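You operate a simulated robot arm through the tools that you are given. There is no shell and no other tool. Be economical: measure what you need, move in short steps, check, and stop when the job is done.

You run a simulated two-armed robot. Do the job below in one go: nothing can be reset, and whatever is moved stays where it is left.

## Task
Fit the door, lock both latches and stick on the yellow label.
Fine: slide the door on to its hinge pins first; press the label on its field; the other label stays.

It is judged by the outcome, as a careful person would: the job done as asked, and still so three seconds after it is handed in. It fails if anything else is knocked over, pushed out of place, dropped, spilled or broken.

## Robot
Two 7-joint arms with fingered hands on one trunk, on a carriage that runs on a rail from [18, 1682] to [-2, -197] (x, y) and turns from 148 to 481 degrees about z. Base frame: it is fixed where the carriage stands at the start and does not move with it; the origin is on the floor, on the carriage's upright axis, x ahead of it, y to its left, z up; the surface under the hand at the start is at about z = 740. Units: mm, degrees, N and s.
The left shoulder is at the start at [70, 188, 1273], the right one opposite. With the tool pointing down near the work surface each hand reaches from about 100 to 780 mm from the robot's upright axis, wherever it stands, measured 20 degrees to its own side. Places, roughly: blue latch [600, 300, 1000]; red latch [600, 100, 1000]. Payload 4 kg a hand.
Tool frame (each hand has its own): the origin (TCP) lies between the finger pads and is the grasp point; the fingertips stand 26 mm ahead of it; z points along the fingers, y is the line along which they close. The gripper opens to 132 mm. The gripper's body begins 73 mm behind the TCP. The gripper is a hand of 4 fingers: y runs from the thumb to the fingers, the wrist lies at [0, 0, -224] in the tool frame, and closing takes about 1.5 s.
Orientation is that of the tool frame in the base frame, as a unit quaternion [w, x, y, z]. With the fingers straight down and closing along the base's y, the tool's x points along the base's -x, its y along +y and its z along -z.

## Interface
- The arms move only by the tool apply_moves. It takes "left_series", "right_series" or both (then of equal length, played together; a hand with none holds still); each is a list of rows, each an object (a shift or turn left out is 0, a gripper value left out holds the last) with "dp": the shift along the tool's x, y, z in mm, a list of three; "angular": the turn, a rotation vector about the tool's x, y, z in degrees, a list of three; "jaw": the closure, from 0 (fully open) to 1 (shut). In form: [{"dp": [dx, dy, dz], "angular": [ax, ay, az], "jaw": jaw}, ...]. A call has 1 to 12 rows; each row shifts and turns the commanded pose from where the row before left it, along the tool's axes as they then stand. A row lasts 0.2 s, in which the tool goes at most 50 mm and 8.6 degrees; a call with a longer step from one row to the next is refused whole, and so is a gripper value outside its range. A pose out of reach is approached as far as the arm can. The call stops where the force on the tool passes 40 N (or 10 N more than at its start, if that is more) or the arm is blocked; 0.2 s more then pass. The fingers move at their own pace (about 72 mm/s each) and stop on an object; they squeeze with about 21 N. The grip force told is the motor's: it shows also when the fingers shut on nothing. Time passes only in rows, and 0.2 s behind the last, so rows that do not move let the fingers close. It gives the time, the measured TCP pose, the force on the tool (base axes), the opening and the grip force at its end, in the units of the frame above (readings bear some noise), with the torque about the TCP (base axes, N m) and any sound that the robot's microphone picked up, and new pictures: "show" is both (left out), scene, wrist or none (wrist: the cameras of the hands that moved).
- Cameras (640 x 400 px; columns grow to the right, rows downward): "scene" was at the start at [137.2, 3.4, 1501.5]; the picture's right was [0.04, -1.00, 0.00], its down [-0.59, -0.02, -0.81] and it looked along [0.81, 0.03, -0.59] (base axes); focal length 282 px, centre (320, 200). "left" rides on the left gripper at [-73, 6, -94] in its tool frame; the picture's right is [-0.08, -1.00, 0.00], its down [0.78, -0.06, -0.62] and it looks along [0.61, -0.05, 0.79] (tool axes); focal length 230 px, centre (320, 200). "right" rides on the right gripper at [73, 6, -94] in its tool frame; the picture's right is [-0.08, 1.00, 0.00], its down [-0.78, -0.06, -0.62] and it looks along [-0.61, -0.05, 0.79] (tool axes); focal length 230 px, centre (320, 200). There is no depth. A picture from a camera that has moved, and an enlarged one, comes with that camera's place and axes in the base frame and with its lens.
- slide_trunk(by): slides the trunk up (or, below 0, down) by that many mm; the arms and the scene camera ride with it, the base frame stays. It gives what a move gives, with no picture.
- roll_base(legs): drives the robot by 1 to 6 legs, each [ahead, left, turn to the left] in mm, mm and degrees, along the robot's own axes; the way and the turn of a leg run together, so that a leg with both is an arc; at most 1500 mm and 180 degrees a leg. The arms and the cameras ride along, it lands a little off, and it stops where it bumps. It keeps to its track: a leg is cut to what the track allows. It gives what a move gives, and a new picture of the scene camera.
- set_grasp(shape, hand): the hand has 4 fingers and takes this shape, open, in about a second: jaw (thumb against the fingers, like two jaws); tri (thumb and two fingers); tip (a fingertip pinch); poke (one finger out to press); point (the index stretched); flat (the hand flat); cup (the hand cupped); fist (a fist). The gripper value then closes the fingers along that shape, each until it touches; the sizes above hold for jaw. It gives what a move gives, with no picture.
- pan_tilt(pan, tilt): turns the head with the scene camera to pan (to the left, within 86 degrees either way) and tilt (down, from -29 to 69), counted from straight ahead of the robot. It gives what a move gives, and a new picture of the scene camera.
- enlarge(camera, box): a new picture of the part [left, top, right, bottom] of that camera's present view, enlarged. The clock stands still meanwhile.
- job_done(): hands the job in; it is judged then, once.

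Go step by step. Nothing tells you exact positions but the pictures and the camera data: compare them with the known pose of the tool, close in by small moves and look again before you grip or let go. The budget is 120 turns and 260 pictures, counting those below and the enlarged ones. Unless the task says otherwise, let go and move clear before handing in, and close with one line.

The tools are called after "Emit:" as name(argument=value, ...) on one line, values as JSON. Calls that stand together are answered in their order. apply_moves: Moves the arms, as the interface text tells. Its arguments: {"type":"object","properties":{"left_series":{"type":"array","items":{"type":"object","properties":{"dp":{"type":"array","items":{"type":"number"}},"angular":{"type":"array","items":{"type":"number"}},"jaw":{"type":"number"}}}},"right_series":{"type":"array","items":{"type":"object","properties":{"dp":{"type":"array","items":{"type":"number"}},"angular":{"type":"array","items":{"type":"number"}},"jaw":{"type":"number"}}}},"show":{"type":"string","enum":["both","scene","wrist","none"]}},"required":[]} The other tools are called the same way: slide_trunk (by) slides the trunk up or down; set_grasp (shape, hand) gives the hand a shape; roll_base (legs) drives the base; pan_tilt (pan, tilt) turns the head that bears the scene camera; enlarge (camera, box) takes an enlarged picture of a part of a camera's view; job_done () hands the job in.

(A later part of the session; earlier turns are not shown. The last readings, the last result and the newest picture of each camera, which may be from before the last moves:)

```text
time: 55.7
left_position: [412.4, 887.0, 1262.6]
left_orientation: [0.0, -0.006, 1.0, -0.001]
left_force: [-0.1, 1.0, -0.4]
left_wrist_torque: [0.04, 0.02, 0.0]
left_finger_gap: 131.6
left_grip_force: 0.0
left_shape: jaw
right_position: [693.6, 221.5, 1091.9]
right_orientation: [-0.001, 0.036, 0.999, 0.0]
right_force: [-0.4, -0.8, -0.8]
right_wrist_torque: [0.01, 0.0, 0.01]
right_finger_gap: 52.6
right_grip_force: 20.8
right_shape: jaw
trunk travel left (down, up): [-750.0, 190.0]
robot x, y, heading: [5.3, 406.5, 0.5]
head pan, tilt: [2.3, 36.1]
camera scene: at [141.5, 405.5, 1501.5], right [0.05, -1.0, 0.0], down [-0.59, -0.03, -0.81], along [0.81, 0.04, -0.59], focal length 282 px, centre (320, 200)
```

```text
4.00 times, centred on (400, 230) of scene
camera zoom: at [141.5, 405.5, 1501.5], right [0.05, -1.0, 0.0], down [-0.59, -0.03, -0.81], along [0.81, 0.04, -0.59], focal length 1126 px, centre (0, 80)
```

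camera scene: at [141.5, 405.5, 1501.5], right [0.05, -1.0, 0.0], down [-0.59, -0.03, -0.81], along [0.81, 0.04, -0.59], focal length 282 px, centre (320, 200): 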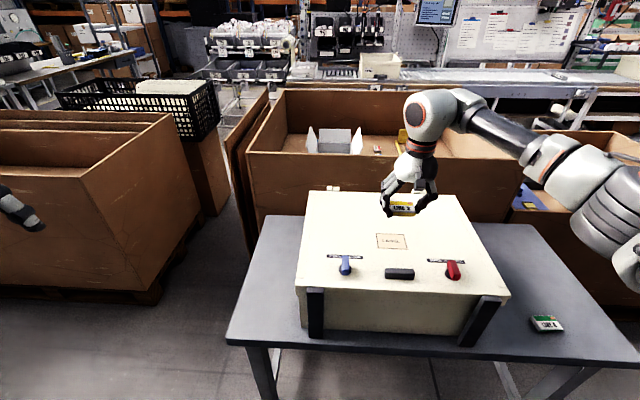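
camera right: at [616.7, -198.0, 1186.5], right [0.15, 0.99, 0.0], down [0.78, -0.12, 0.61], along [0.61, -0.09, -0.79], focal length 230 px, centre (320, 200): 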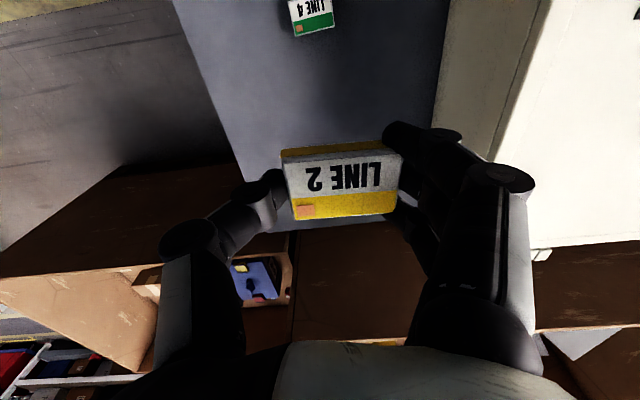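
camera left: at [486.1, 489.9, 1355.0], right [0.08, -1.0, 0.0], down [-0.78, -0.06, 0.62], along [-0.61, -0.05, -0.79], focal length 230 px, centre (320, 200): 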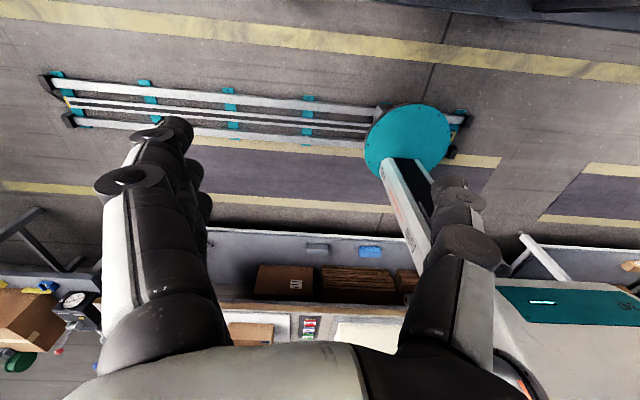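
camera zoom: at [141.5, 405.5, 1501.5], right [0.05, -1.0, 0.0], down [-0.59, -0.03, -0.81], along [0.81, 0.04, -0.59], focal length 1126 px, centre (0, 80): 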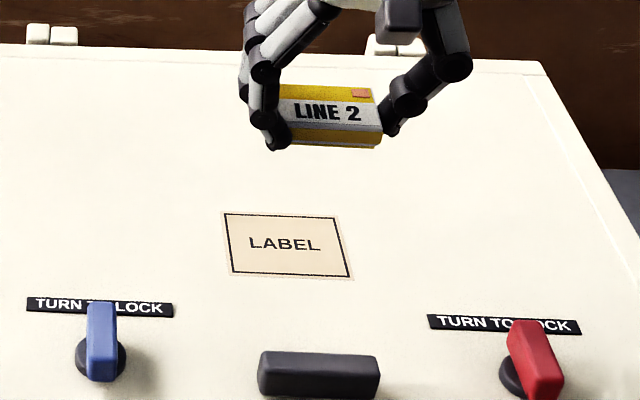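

The field is about 76×56 mm, centred near (715, 236), and the label's centre is (+3, +13) from the TCP. I'll straighten the yaw, move to put the label over the field and lower to about 20 mm above it.

Emit:
apply_moves(right_series=[{"angular": [0, 0, -3.3]}, {"dp": [-10, 1, 20]}, {"dp": [-8.5, 0.5, 25]}, {"dp": [0, 0, 25]}, {"dp": [0, 0, 24]}, {}])

Emit:
enlarge(camera="scene", box=[340, 200, 460, 275])

Emit:
enlarge(camera="right", box=[220, 90, 460, 240])

```text
time: 57.1
left_position: [412.5, 887.6, 1261.8]
left_orientation: [0.0, -0.005, 1.0, 0.0]
left_force: [0.1, -0.6, 0.1]
left_wrist_torque: [0.01, 0.01, -0.01]
left_finger_gap: 131.7
left_grip_force: 0.1
left_shape: jaw
right_position: [711.5, 226.1, 999.2]
right_orientation: [-0.001, 0.006, 1.0, 0.001]
right_force: [-0.2, 0.0, -1.0]
right_wrist_torque: [0.0, 0.01, -0.01]
right_finger_gap: 52.1
right_grip_force: 21.2
right_shape: jaw
trunk travel left (down, up): [-750.0, 190.0]
robot x, y, heading: [2.6, 402.2, 0.6]
head pan, tilt: [2.3, 36.1]
camera scene: at [141.1, 407.2, 1501.6], right [0.05, -1.0, 0.0], down [-0.59, -0.03, -0.81], along [0.81, 0.04, -0.59], focal length 282 px, centre (320, 200)
camera right: at [639.4, 232.0, 1092.8], right [0.09, 1.0, 0.0], down [0.79, -0.07, 0.62], along [0.61, -0.06, -0.79], focal length 230 px, centre (320, 200)
```

scene: 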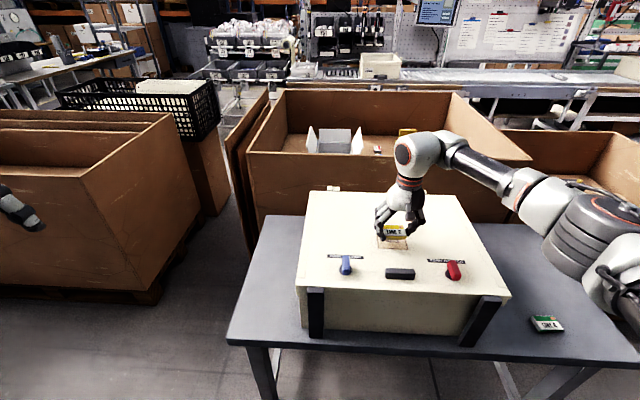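
right: 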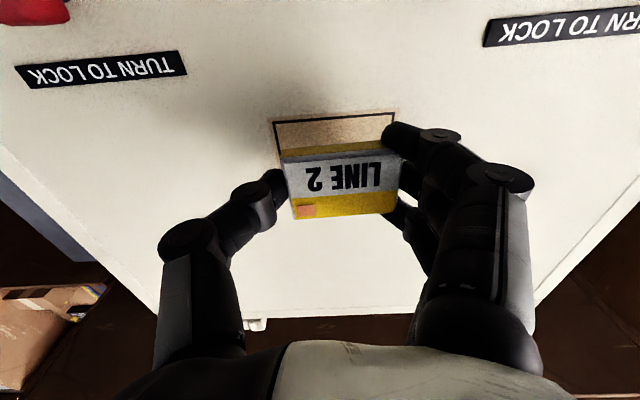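

```text
5.33 times, centred on (400, 238) of scene
camera zoom: at [141.1, 407.2, 1501.6], right [0.05, -1.0, 0.0], down [-0.59, -0.03, -0.81], along [0.81, 0.04, -0.59], focal length 1502 px, centre (-107, 0)
```

zoom: 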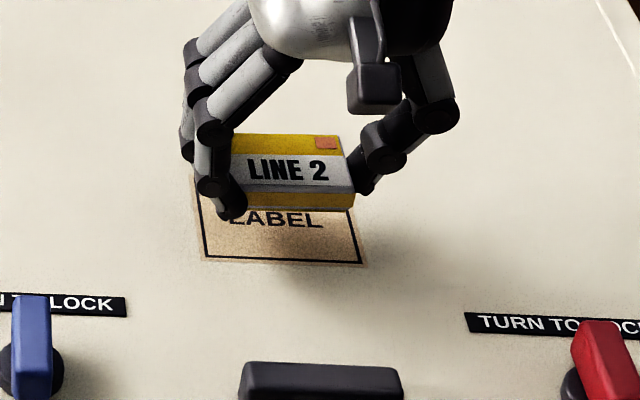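

```text
2.67 times, centred on (340, 165) of right
camera zoom: at [639.4, 232.0, 1092.8], right [0.09, 1.0, 0.0], down [0.79, -0.07, 0.62], along [0.61, -0.06, -0.79], focal length 614 px, centre (267, 293)
```

zoom: 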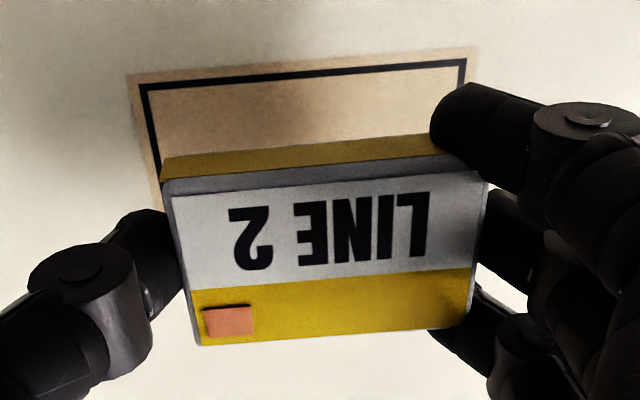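

It needs a 4 mm shift right; the rest lines up. I'll lower gently until contact.

Emit:
apply_moves(right_series=[{"dp": [0, -4, 8]}, {"dp": [0, 0, 6]}, {"dp": [0, 0, 3]}, {"dp": [0, 0, 2]}, {}])

Emit:
enlarge(camera="scene", box=[340, 200, 460, 275])

```text
time: 58.3
left_position: [413.3, 887.6, 1261.1]
left_orientation: [0.0, -0.005, 1.0, -0.001]
left_force: [0.5, 0.8, 0.8]
left_wrist_torque: [0.05, 0.03, -0.01]
left_finger_gap: 132.1
left_grip_force: 0.1
left_shape: jaw
right_position: [710.9, 218.8, 979.9]
right_orientation: [-0.002, 0.007, 1.0, 0.0]
right_force: [-0.7, 0.3, -0.3]
right_wrist_torque: [0.02, -0.01, -0.02]
right_finger_gap: 52.3
right_grip_force: 21.1
right_shape: jaw
trunk travel left (down, up): [-750.0, 190.0]
robot x, y, heading: [1.0, 402.6, 0.7]
head pan, tilt: [2.3, 36.1]
camera scene: at [141.3, 407.0, 1501.5], right [0.05, -1.0, 0.0], down [-0.59, -0.03, -0.81], along [0.81, 0.04, -0.59], focal length 282 px, centre (320, 200)
camera right: at [639.1, 227.4, 1072.8], right [0.09, 1.0, 0.0], down [0.79, -0.07, 0.62], along [0.61, -0.06, -0.79], focal length 230 px, centre (320, 200)
```

scene: 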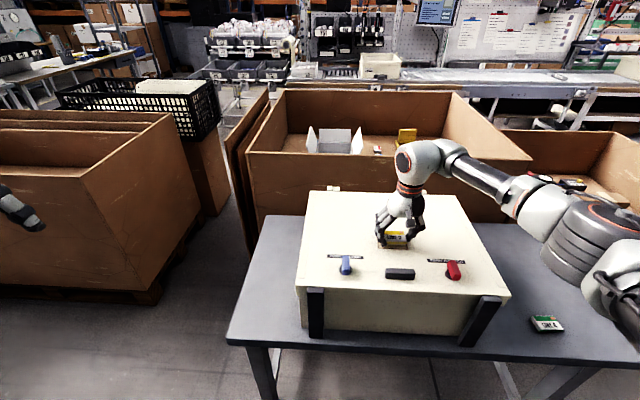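
right: 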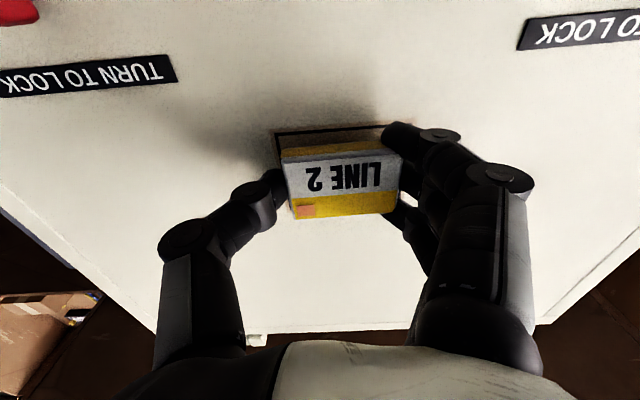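

```text
5.33 times, centred on (400, 238) of scene
camera zoom: at [141.3, 407.0, 1501.5], right [0.05, -1.0, 0.0], down [-0.59, -0.03, -0.81], along [0.81, 0.04, -0.59], focal length 1502 px, centre (-107, 0)
```

zoom: 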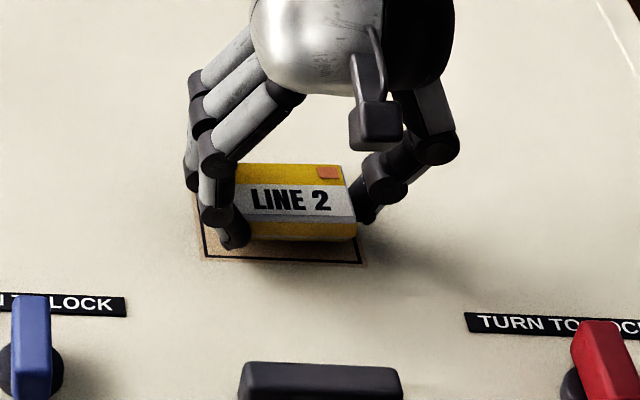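

Still about 3 mm above the surface, and I need +3 mm in y to centre it. Lowering on to the field.

Emit:
apply_moves(right_series=[{"dp": [0, 3, 0]}, {"dp": [0, 0, 1.5]}, {"dp": [0, 0, 1.5]}, {"dp": [0, 0, 1]}, {"dp": [0, 0, 1]}, {}])

Emit:
enlarge(camera="scene", box=[340, 200, 460, 275])

Emit:
enlarge(camera="right", box=[220, 90, 460, 240])

```text
time: 59.7
left_position: [412.8, 888.2, 1261.0]
left_orientation: [0.0, -0.005, 1.0, 0.0]
left_force: [-0.8, 0.0, -0.1]
left_wrist_torque: [0.02, -0.02, 0.01]
left_finger_gap: 131.7
left_grip_force: 0.1
left_shape: jaw
right_position: [711.3, 221.2, 974.4]
right_orientation: [-0.002, 0.007, 1.0, 0.0]
right_force: [0.0, 0.1, -0.1]
right_wrist_torque: [0.0, -0.02, 0.0]
right_finger_gap: 52.0
right_grip_force: 21.0
right_shape: jaw
trunk travel left (down, up): [-750.0, 190.0]
robot x, y, heading: [4.7, 404.3, 0.5]
head pan, tilt: [2.3, 36.1]
camera scene: at [141.5, 406.8, 1501.5], right [0.05, -1.0, 0.0], down [-0.59, -0.03, -0.81], along [0.81, 0.04, -0.59], focal length 282 px, centre (320, 200)
camera right: at [639.2, 229.4, 1068.0], right [0.09, 1.0, 0.0], down [0.79, -0.07, 0.61], along [0.61, -0.06, -0.79], focal length 230 px, centre (320, 200)
```

scene: 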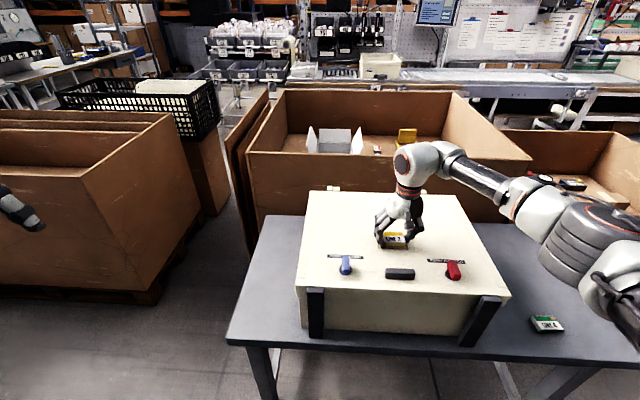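
right: 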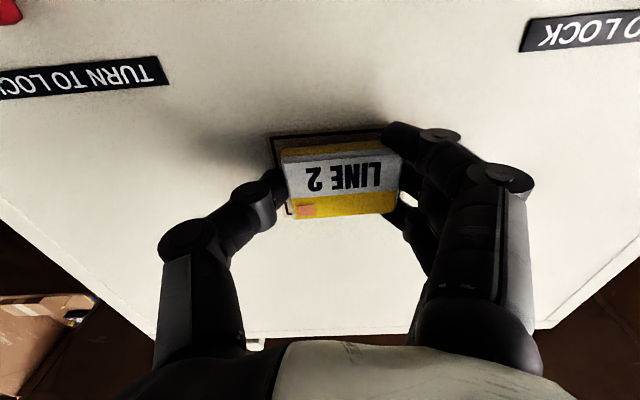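

```text
5.33 times, centred on (400, 238) of scene
camera zoom: at [141.5, 406.8, 1501.5], right [0.05, -1.0, 0.0], down [-0.59, -0.03, -0.81], along [0.81, 0.04, -0.59], focal length 1502 px, centre (-107, 0)
```

zoom: 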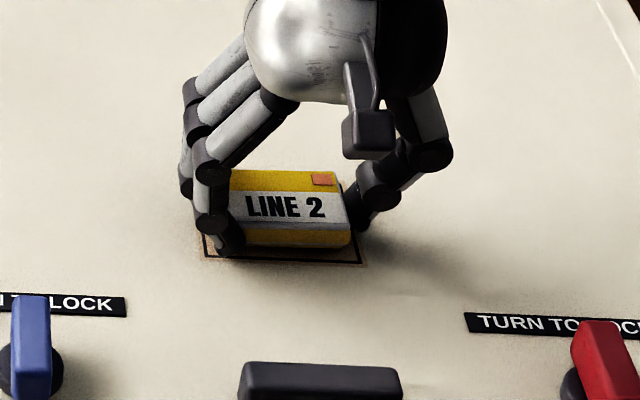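

```text
2.67 times, centred on (340, 165) of right
camera zoom: at [639.2, 229.4, 1068.0], right [0.09, 1.0, 0.0], down [0.79, -0.07, 0.61], along [0.61, -0.06, -0.79], focal length 614 px, centre (267, 293)
```

zoom: 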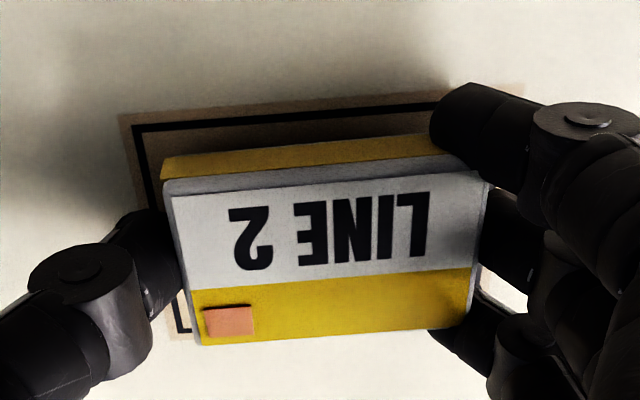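

No contact yet (the surface is a bit lower than I estimated). Continuing down in 1 mm steps.

Emit:
apply_moves(right_series=[{"dp": [0, 0, 1]}, {"dp": [0, 0, 1]}, {"dp": [0, 0, 1]}, {"dp": [0, 0, 1]}, {"dp": [0, 0, 1]}, {}], show="none")

```text
time: 61.1
left_position: [411.3, 888.3, 1262.7]
left_orientation: [0.001, -0.005, 1.0, 0.0]
left_force: [-0.3, -0.2, -0.6]
left_wrist_torque: [0.02, -0.01, -0.02]
left_finger_gap: 131.8
left_grip_force: 0.1
left_shape: jaw
right_position: [711.6, 222.6, 971.5]
right_orientation: [0.0, 0.008, 1.0, 0.0]
right_force: [-1.7, -0.2, 9.1]
right_wrist_torque: [0.26, -0.05, 0.05]
right_finger_gap: 52.2
right_grip_force: 20.6
right_shape: jaw
trunk travel left (down, up): [-750.0, 190.0]
robot x, y, heading: [5.6, 403.2, 0.5]
head pan, tilt: [2.3, 36.1]
```

Contact: 9 N at TCP z≈971.5. I'll press a little more, then look before releasing.

Emit:
apply_moves(right_series=[{"dp": [0, 0, 1]}, {"dp": [0, 0, 1]}, {}, {}], show="wrist")

Emit:
enlarge(camera="scene", box=[340, 200, 460, 275])

Emit:
enlarge(camera="right", box=[220, 90, 460, 240])

```text
time: 62.1
left_position: [409.4, 887.6, 1261.9]
left_orientation: [0.002, -0.005, 1.0, 0.0]
left_force: [0.8, 0.0, 0.5]
left_wrist_torque: [0.02, 0.0, -0.02]
left_finger_gap: 131.9
left_grip_force: 0.2
left_shape: jaw
right_position: [712.3, 224.2, 972.1]
right_orientation: [0.001, 0.007, 1.0, 0.0]
right_force: [8.0, -2.2, 29.3]
right_wrist_torque: [0.42, -0.2, -0.07]
right_finger_gap: 52.3
right_grip_force: 21.0
right_shape: jaw
trunk travel left (down, up): [-750.0, 190.0]
robot x, y, heading: [-1.1, 400.8, 0.8]
head pan, tilt: [2.3, 36.1]
camera right: at [638.7, 229.9, 1064.5], right [0.09, 1.0, 0.0], down [0.78, -0.07, 0.62], along [0.62, -0.06, -0.79], focal length 230 px, centre (320, 200)
```

right: 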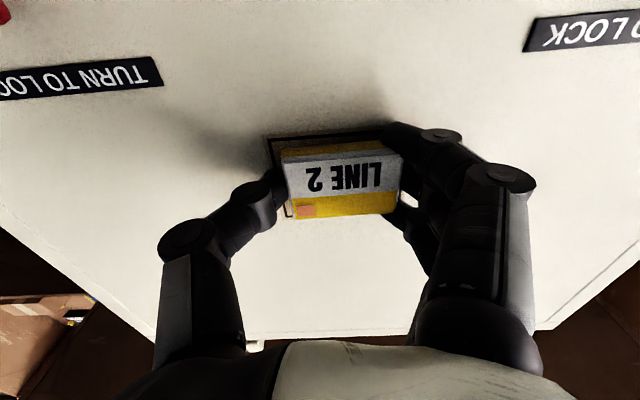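

```text
5.33 times, centred on (400, 238) of scene
camera zoom: at [138.0, 407.6, 1502.1], right [0.05, -1.0, 0.0], down [-0.59, -0.03, -0.81], along [0.81, 0.04, -0.59], focal length 1502 px, centre (-107, 0)
```

zoom: 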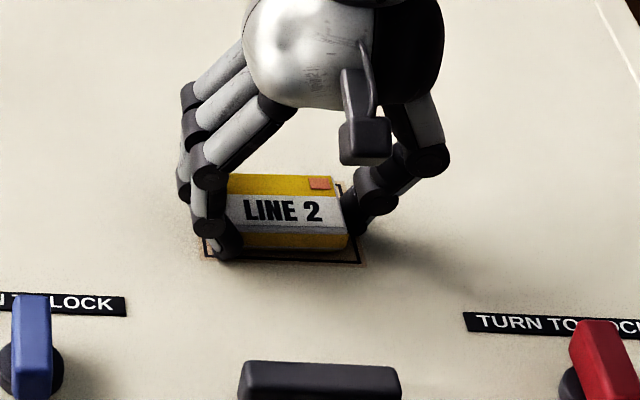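

```text
2.67 times, centred on (340, 165) of right
camera zoom: at [638.7, 229.9, 1064.5], right [0.09, 1.0, 0.0], down [0.78, -0.07, 0.62], along [0.62, -0.06, -0.79], focal length 614 px, centre (267, 293)
```

zoom: 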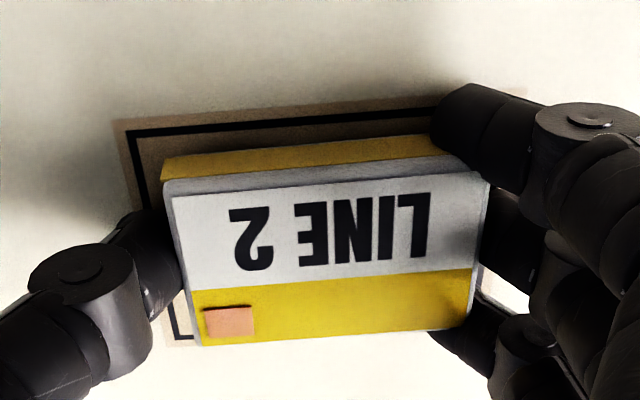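

The label is down, centred within the border and pressed at 29 N. I'll open the fingers and rise, then press it from the top.

Emit:
apply_moves(right_series=[{"jaw": 0.4}, {}, {}, {"dp": [0, 0, -10]}, {"dp": [0, 0, -30]}, {"dp": [0, 0, -40]}, {"dp": [0, 0, -40]}, {}])

Emit:
enlarge(camera="scene", box=[340, 200, 460, 275])

Emit:
enlarge(camera="right", box=[220, 60, 460, 210])

```text
time: 63.9
left_position: [412.2, 887.7, 1262.9]
left_orientation: [0.0, -0.006, 1.0, 0.0]
left_force: [0.3, -0.1, 0.8]
left_wrist_torque: [0.0, 0.0, 0.03]
left_finger_gap: 131.5
left_grip_force: 0.0
left_shape: jaw
right_position: [712.7, 223.9, 1089.7]
right_orientation: [-0.001, 0.006, 1.0, 0.0]
right_force: [0.7, -0.4, 0.1]
right_wrist_torque: [0.01, -0.01, 0.0]
right_finger_gap: 78.8
right_grip_force: 0.0
right_shape: jaw
trunk travel left (down, up): [-750.0, 190.0]
robot x, y, heading: [-1.8, 401.1, 0.5]
head pan, tilt: [2.3, 36.1]
camera scene: at [141.2, 406.6, 1501.5], right [0.05, -1.0, 0.0], down [-0.59, -0.03, -0.81], along [0.81, 0.04, -0.59], focal length 282 px, centre (320, 200)
camera right: at [640.5, 231.3, 1183.4], right [0.09, 1.0, 0.0], down [0.79, -0.07, 0.62], along [0.61, -0.06, -0.79], focal length 230 px, centre (320, 200)
```

scene: 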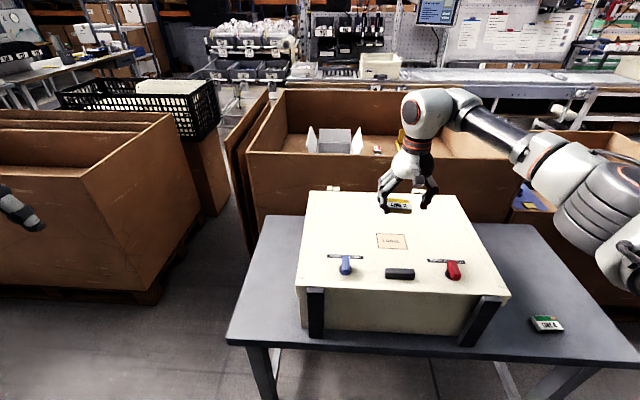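
right: 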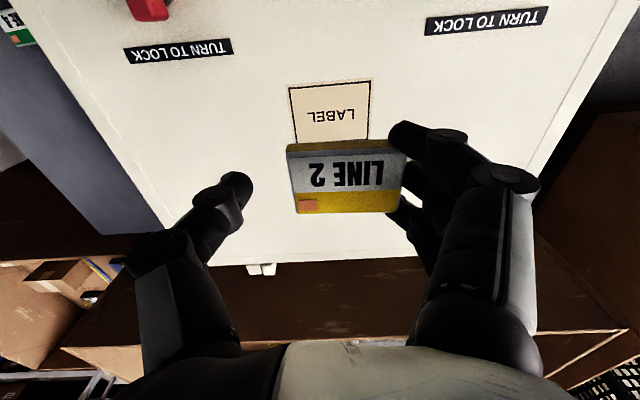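

```text
5.33 times, centred on (400, 238) of scene
camera zoom: at [141.2, 406.6, 1501.5], right [0.05, -1.0, 0.0], down [-0.59, -0.03, -0.81], along [0.81, 0.04, -0.59], focal length 1502 px, centre (-107, 0)
```

zoom: 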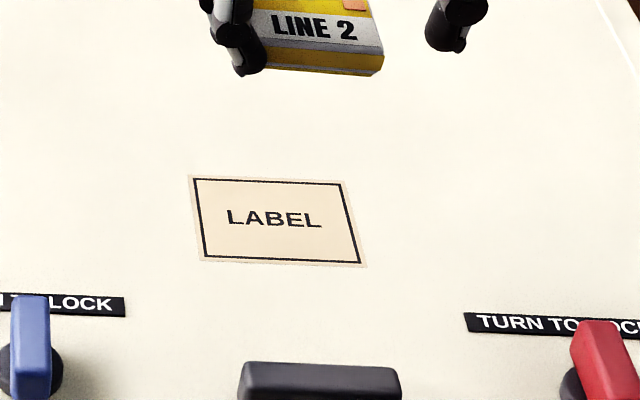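

```text
2.67 times, centred on (340, 135) of right
camera zoom: at [640.5, 231.3, 1183.4], right [0.09, 1.0, 0.0], down [0.79, -0.07, 0.62], along [0.61, -0.06, -0.79], focal length 614 px, centre (267, 373)
```

zoom: 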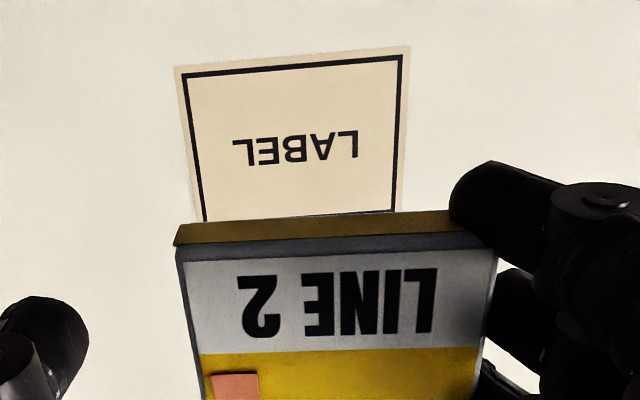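

The label came up with the hand: it clings to the finger side although the thumb is open. I'll look closely at how it is held before doing anything.

Emit:
enlarge(camera="scene", box=[370, 175, 450, 225])

Emit:
enlarge(camera="right", box=[270, 110, 430, 230])

```text
8.00 times, centred on (410, 200) of scene
camera zoom: at [141.2, 406.6, 1501.5], right [0.05, -1.0, 0.0], down [-0.59, -0.03, -0.81], along [0.81, 0.04, -0.59], focal length 2253 px, centre (-400, 200)
```

zoom: 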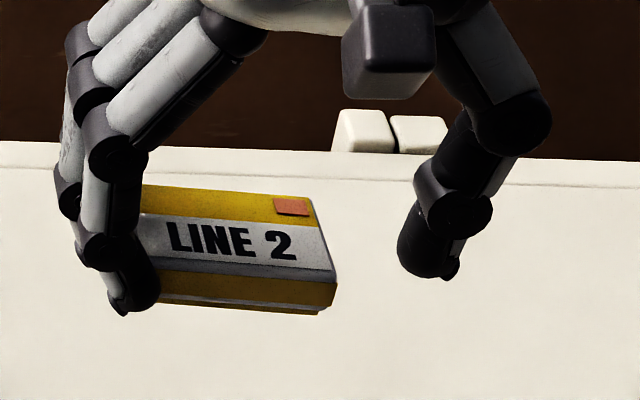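

```text
3.33 times, centred on (350, 170) of right
camera zoom: at [640.5, 231.3, 1183.4], right [0.09, 1.0, 0.0], down [0.79, -0.07, 0.62], along [0.61, -0.06, -0.79], focal length 767 px, centre (220, 300)
```

zoom: 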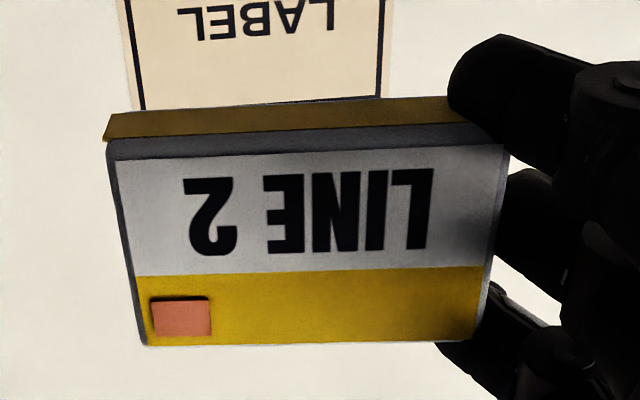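

The thumb is clear, and the label seems hooked or tacked on the three fingertips, which barely moved when opening. I'll set it down on the field again, centred, then open fully with light contact so the fingers really leave it.

Emit:
apply_moves(right_series=[{"dp": [0, -5, 0], "angular": [0, 0, -3]}, {"dp": [0, 0, 40]}, {"dp": [0, 0, 40]}, {"dp": [0, 0, 25]}, {"dp": [0, 0, 7]}, {"dp": [0, 0, 2]}, {"dp": [0, 0, 1]}, {}])

Emit:
enlarge(camera="scene", box=[350, 205, 430, 260])

Emit:
enlarge(camera="right", box=[220, 90, 460, 240])

```text
time: 65.7
left_position: [412.1, 887.7, 1261.7]
left_orientation: [0.001, -0.005, 1.0, 0.0]
left_force: [0.2, 0.2, 0.1]
left_wrist_torque: [0.02, 0.01, 0.0]
left_finger_gap: 132.1
left_grip_force: 0.1
left_shape: jaw
right_position: [712.2, 217.0, 974.5]
right_orientation: [-0.001, -0.019, 1.0, 0.0]
right_force: [0.4, 0.0, -0.1]
right_wrist_torque: [-0.04, 0.01, -0.02]
right_finger_gap: 78.6
right_grip_force: 0.1
right_shape: jaw
trunk travel left (down, up): [-750.0, 190.0]
robot x, y, heading: [5.0, 403.5, 0.6]
head pan, tilt: [2.3, 36.1]
camera scene: at [141.5, 406.9, 1501.5], right [0.05, -1.0, 0.0], down [-0.59, -0.03, -0.81], along [0.81, 0.04, -0.59], focal length 282 px, centre (320, 200)
camera right: at [639.7, 220.8, 1067.0], right [0.04, 1.0, 0.0], down [0.79, -0.03, 0.61], along [0.61, -0.02, -0.79], focal length 230 px, centre (320, 200)
```

scene: 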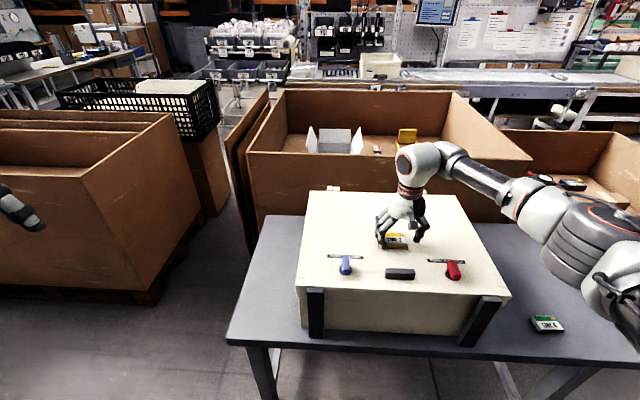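
right: 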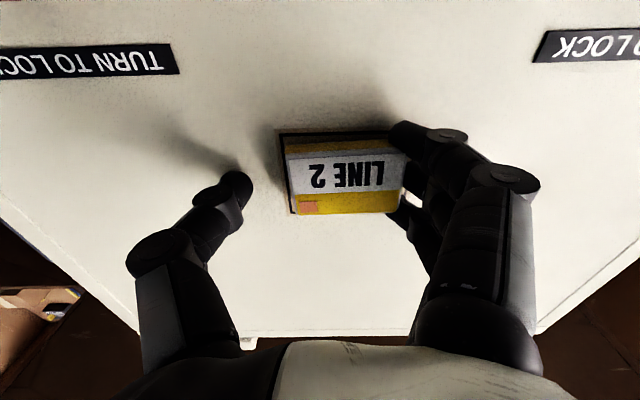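

```text
7.27 times, centred on (390, 232) of scene
camera zoom: at [141.5, 406.9, 1501.5], right [0.05, -1.0, 0.0], down [-0.59, -0.03, -0.81], along [0.81, 0.04, -0.59], focal length 2048 px, centre (-189, -36)
```

zoom: 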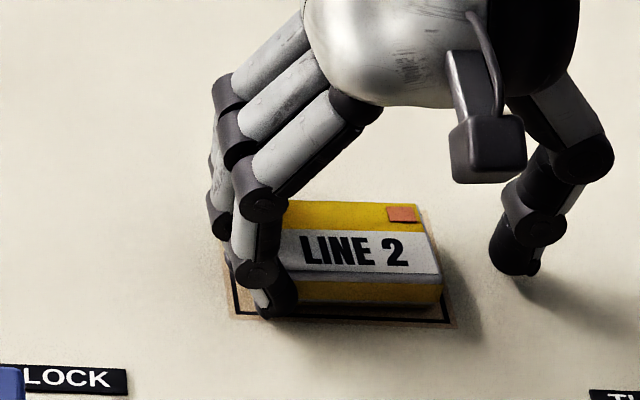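

```text
2.67 times, centred on (340, 165) of right
camera zoom: at [639.7, 220.8, 1067.0], right [0.04, 1.0, 0.0], down [0.79, -0.03, 0.61], along [0.61, -0.02, -0.79], focal length 614 px, centre (267, 293)
```

zoom: 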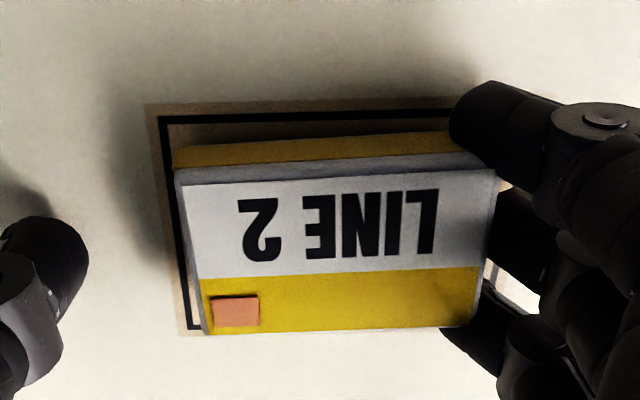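

The label is right over the field. I'll shift +3 mm in y, lower to light contact, then open fully.

Emit:
apply_moves(right_series=[{"dp": [0, 3, 0], "angular": [0, 0, -1.5]}, {"dp": [0, 0, 1]}, {"dp": [0, 0, 1]}, {"dp": [0, 0, 1]}, {}], show="none")

```text
time: 66.9
left_position: [411.6, 888.6, 1262.2]
left_orientation: [0.0, -0.005, 1.0, 0.0]
left_force: [-0.7, -0.2, 0.0]
left_wrist_torque: [-0.02, 0.01, 0.02]
left_finger_gap: 131.9
left_grip_force: 0.1
left_shape: jaw
right_position: [712.1, 221.3, 971.7]
right_orientation: [0.0, -0.032, 0.999, 0.0]
right_force: [0.6, 0.1, 5.5]
right_wrist_torque: [0.26, 0.0, -0.05]
right_finger_gap: 78.7
right_grip_force: 0.1
right_shape: jaw
trunk travel left (down, up): [-750.0, 190.0]
robot x, y, heading: [1.1, 403.8, 0.4]
head pan, tilt: [2.3, 36.1]
```

Emit:
apply_moves(right_series=[{"jaw": 0}, {}, {}, {}, {}], show="wrist")

Emit:
enlarge(camera="scene", box=[350, 205, 430, 260])

Emit:
enlarge(camera="right", box=[220, 90, 460, 240])

```text
time: 68.1
left_position: [412.9, 888.4, 1262.0]
left_orientation: [0.0, -0.004, 1.0, 0.0]
left_force: [0.0, 0.5, 0.4]
left_wrist_torque: [0.0, -0.01, 0.0]
left_finger_gap: 131.8
left_grip_force: 0.1
left_shape: jaw
right_position: [712.2, 221.2, 971.9]
right_orientation: [-0.001, -0.033, 0.999, -0.001]
right_force: [0.5, -0.1, -0.7]
right_wrist_torque: [0.04, 0.02, -0.02]
right_finger_gap: 132.1
right_grip_force: 0.1
right_shape: jaw
trunk travel left (down, up): [-750.0, 190.0]
robot x, y, heading: [3.1, 401.3, 0.6]
head pan, tilt: [2.3, 36.1]
camera right: at [639.3, 222.1, 1064.3], right [0.01, 1.0, 0.0], down [0.79, -0.01, 0.61], along [0.61, -0.01, -0.79], focal length 230 px, centre (320, 200)
```

right: 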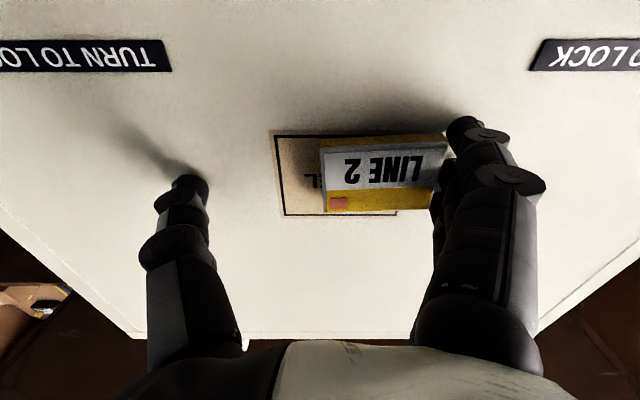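

```text
7.27 times, centred on (390, 232) of scene
camera zoom: at [141.4, 407.0, 1501.5], right [0.05, -1.0, 0.0], down [-0.59, -0.03, -0.81], along [0.81, 0.04, -0.59], focal length 2048 px, centre (-189, -36)
```

zoom: 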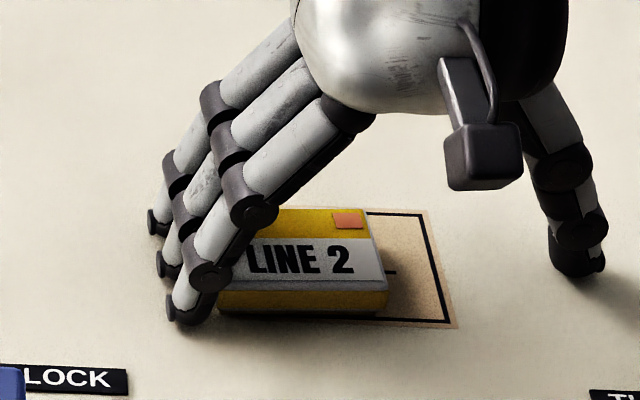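

```text
2.67 times, centred on (340, 165) of right
camera zoom: at [639.3, 222.1, 1064.3], right [0.01, 1.0, 0.0], down [0.79, -0.01, 0.61], along [0.61, -0.01, -0.79], focal length 614 px, centre (267, 293)
```

zoom: 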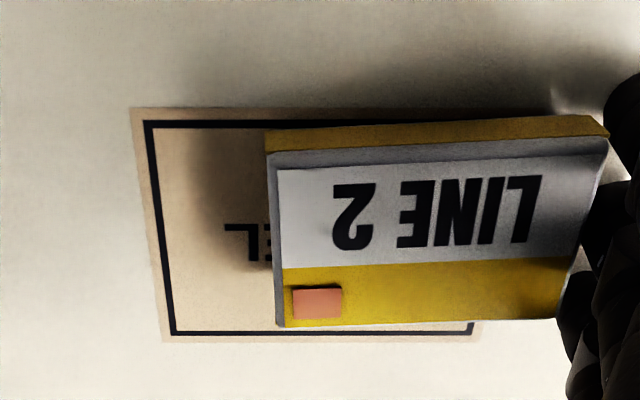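

The label is stuck to the three fingers and slid along with them. I'll strip it off sideways: drag it to the black handle so the handle blocks its near edge, and keep pulling the hand towards me so the fingers shear off its end. First I'll move close to the handle.

Emit:
apply_moves(right_series=[{"dp": [0, 0, -2]}, {"dp": [0, -11, 0]}, {"dp": [20, 1.3, 0]}, {"dp": [20, 1.3, 0]}, {"dp": [20, 1.3, 0]}, {"dp": [10, 0.7, 0]}, {}])

Emit:
enlarge(camera="scene", box=[340, 210, 460, 290])

Emit:
enlarge(camera="right", box=[220, 70, 460, 220])

```text
time: 69.7
left_position: [413.5, 887.4, 1262.0]
left_orientation: [0.0, -0.005, 1.0, 0.0]
left_force: [0.3, 0.5, 0.1]
left_wrist_torque: [-0.03, -0.01, 0.03]
left_finger_gap: 131.8
left_grip_force: 0.2
left_shape: jaw
right_position: [642.7, 211.7, 972.4]
right_orientation: [-0.001, -0.032, 0.999, 0.0]
right_force: [-0.8, 0.1, -0.2]
right_wrist_torque: [0.0, -0.02, -0.02]
right_finger_gap: 131.6
right_grip_force: 0.1
right_shape: jaw
trunk travel left (down, up): [-750.0, 190.0]
robot x, y, heading: [3.5, 401.4, 0.5]
head pan, tilt: [2.3, 36.1]
camera scene: at [141.6, 407.1, 1501.5], right [0.05, -1.0, 0.0], down [-0.59, -0.03, -0.81], along [0.81, 0.04, -0.59], focal length 282 px, centre (320, 200)
camera right: at [571.0, 212.6, 1065.9], right [0.01, 1.0, 0.0], down [0.79, -0.01, 0.61], along [0.61, -0.01, -0.79], focal length 230 px, centre (320, 200)
```

scene: 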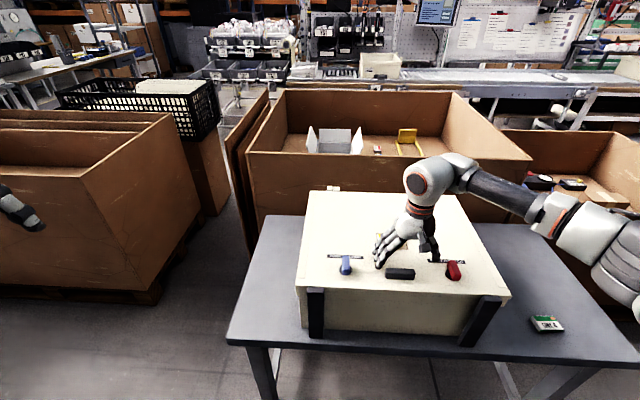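
right: 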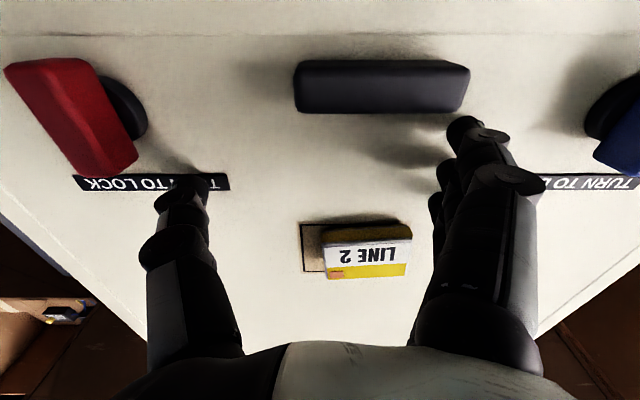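

```text
5.00 times, centred on (400, 250) of scene
camera zoom: at [141.6, 407.1, 1501.5], right [0.05, -1.0, 0.0], down [-0.59, -0.03, -0.81], along [0.81, 0.04, -0.59], focal length 1408 px, centre (-80, -50)
```

zoom: 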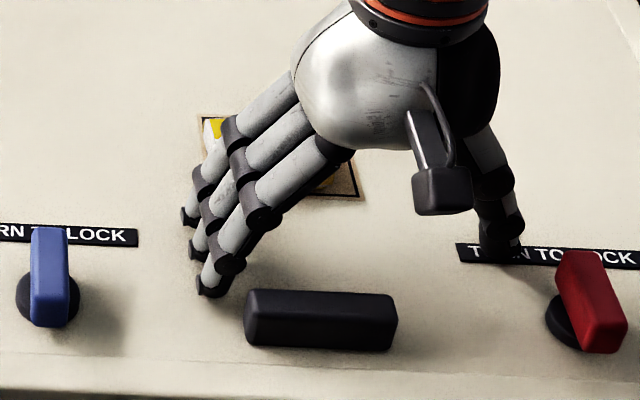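

```text
2.67 times, centred on (340, 145) of right
camera zoom: at [571.0, 212.6, 1065.9], right [0.01, 1.0, 0.0], down [0.79, -0.01, 0.61], along [0.61, -0.01, -0.79], focal length 614 px, centre (267, 347)
```

zoom: 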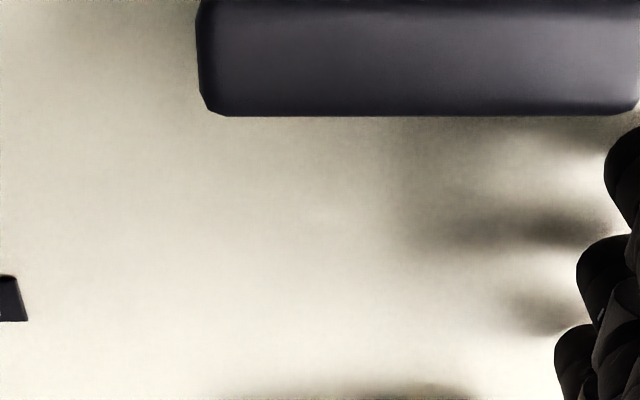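

The label stayed behind: it has come free and lies on the field, but about 20 mm too far to +y. I'll rise and measure it.

Emit:
apply_moves(right_series=[{"dp": [0, 0, -30]}, {"dp": [0, 0, -40]}, {"dp": [0, 0, -40], "angular": [0, 0, 3.8]}, {}])

Emit:
enlarge(camera="right", box=[260, 110, 420, 210])

Emit:
enlarge(camera="scene", box=[360, 220, 440, 270])

```text
time: 70.7
left_position: [413.1, 887.9, 1261.3]
left_orientation: [0.0, -0.004, 1.0, 0.0]
left_force: [-0.4, -0.1, 0.2]
left_wrist_torque: [0.01, -0.01, -0.04]
left_finger_gap: 132.0
left_grip_force: 0.2
left_shape: jaw
right_position: [641.9, 209.2, 1083.9]
right_orientation: [-0.001, 0.001, 1.0, 0.0]
right_force: [0.1, -0.2, 0.1]
right_wrist_torque: [0.0, 0.01, -0.04]
right_finger_gap: 132.0
right_grip_force: 0.1
right_shape: jaw
trunk travel left (down, up): [-750.0, 190.0]
robot x, y, heading: [3.2, 400.1, 0.8]
head pan, tilt: [2.3, 36.1]
camera scene: at [141.8, 406.7, 1501.5], right [0.05, -1.0, 0.0], down [-0.59, -0.03, -0.81], along [0.81, 0.04, -0.59], focal length 282 px, centre (320, 200)
camera right: at [569.9, 215.7, 1176.8], right [0.08, 1.0, 0.0], down [0.79, -0.06, 0.61], along [0.61, -0.05, -0.79], focal length 230 px, centre (320, 200)
```

scene: 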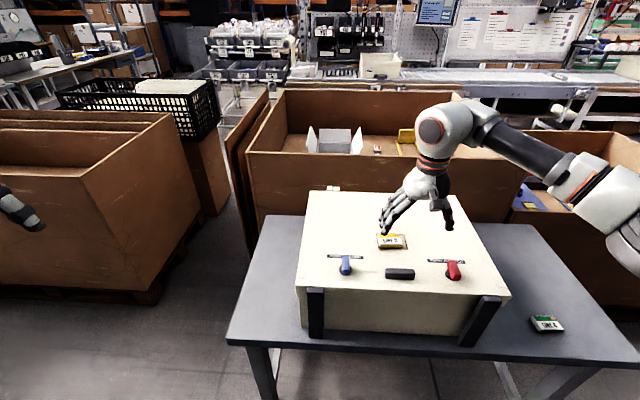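
right: 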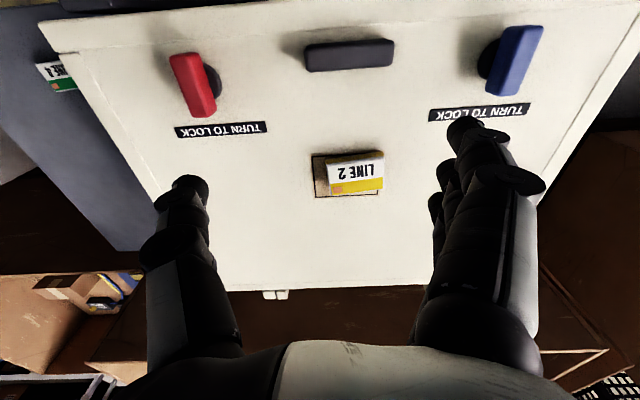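

```text
4.00 times, centred on (340, 160) of right
camera zoom: at [569.9, 215.7, 1176.8], right [0.08, 1.0, 0.0], down [0.79, -0.06, 0.61], along [0.61, -0.05, -0.79], focal length 920 px, centre (240, 360)
```

zoom: 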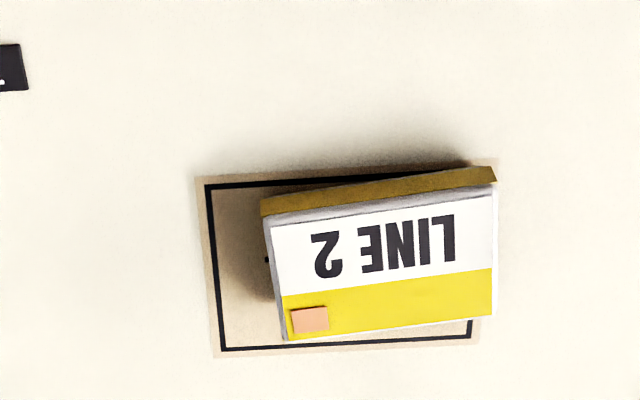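

```text
8.00 times, centred on (400, 245) of scene
camera zoom: at [141.8, 406.7, 1501.5], right [0.05, -1.0, 0.0], down [-0.59, -0.03, -0.81], along [0.81, 0.04, -0.59], focal length 2253 px, centre (-320, -160)
```

zoom: 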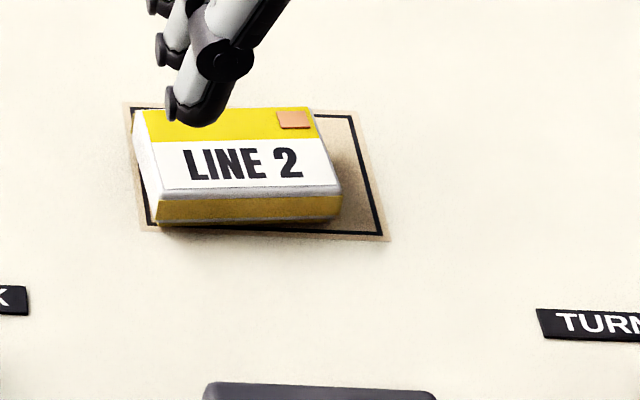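

The label lies flat with its centre near (709, 244); the field centre is about (714, 235), so it is roughly 10 mm too far to +y and yawed −4°. I'll use the open fingers as a flat pusher on its +y end to nudge it back, without gripping.

Emit:
apply_moves(right_series=[{"dp": [-35, 6, 0]}, {"dp": [-35, 6, 0]}, {"dp": [0, 0, 40]}, {"dp": [0, 0, 30]}, {"dp": [0, 0, 20]}, {}])

Emit:
enlarge(camera="right", box=[240, 90, 480, 240])

Emit:
enlarge(camera="scene", box=[350, 205, 430, 260])

```text
time: 72.1
left_position: [412.8, 887.3, 1260.8]
left_orientation: [0.0, -0.006, 1.0, 0.0]
left_force: [0.7, -0.6, 0.0]
left_wrist_torque: [0.01, -0.02, 0.0]
left_finger_gap: 132.0
left_grip_force: 0.0
left_shape: jaw
right_position: [714.0, 224.7, 992.5]
right_orientation: [-0.001, 0.001, 1.0, 0.0]
right_force: [-0.1, -0.8, -0.2]
right_wrist_torque: [0.02, -0.03, -0.01]
right_finger_gap: 131.8
right_grip_force: 0.0
right_shape: jaw
trunk travel left (down, up): [-750.0, 190.0]
robot x, y, heading: [3.2, 402.0, 0.6]
head pan, tilt: [2.3, 36.1]
camera scene: at [141.1, 406.4, 1501.6], right [0.05, -1.0, 0.0], down [-0.59, -0.03, -0.81], along [0.81, 0.04, -0.59], focal length 282 px, centre (320, 200)
camera right: at [641.3, 230.5, 1086.0], right [0.08, 1.0, 0.0], down [0.79, -0.06, 0.62], along [0.61, -0.05, -0.79], focal length 230 px, centre (320, 200)
```

scene: 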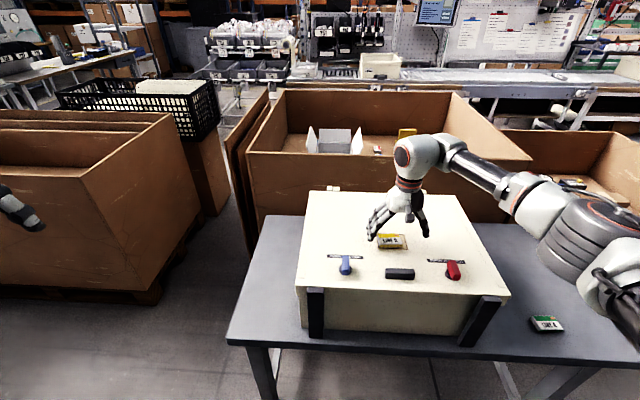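
right: 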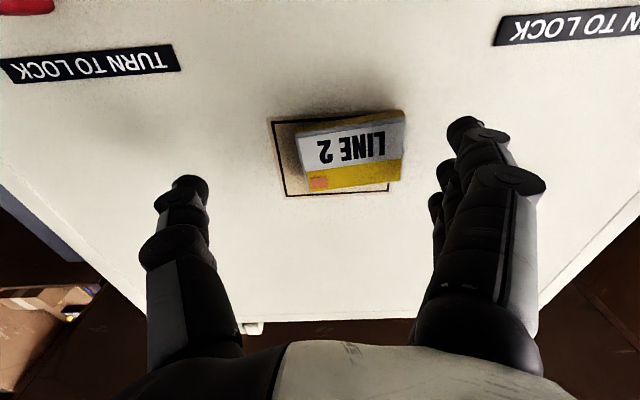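

```text
2.67 times, centred on (360, 165) of right
camera zoom: at [641.3, 230.5, 1086.0], right [0.08, 1.0, 0.0], down [0.79, -0.06, 0.62], along [0.61, -0.05, -0.79], focal length 614 px, centre (213, 293)
```

zoom: 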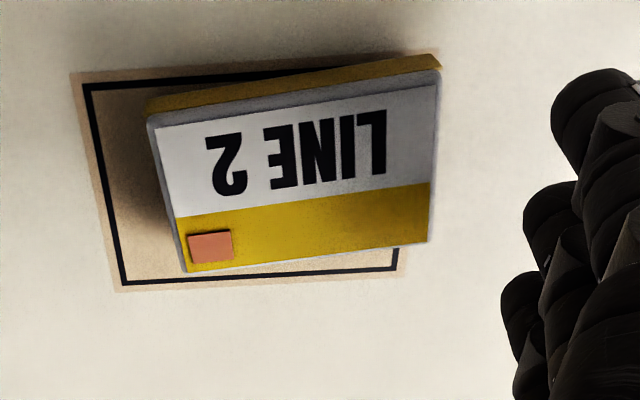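

```text
7.27 times, centred on (390, 232) of scene
camera zoom: at [141.1, 406.4, 1501.6], right [0.05, -1.0, 0.0], down [-0.59, -0.03, -0.81], along [0.81, 0.04, -0.59], focal length 2048 px, centre (-189, -36)
```

zoom: 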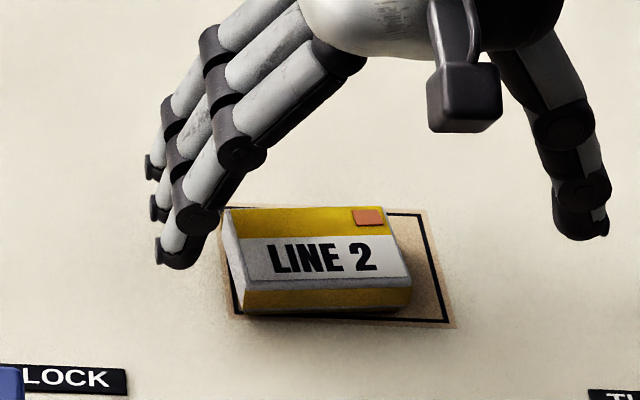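

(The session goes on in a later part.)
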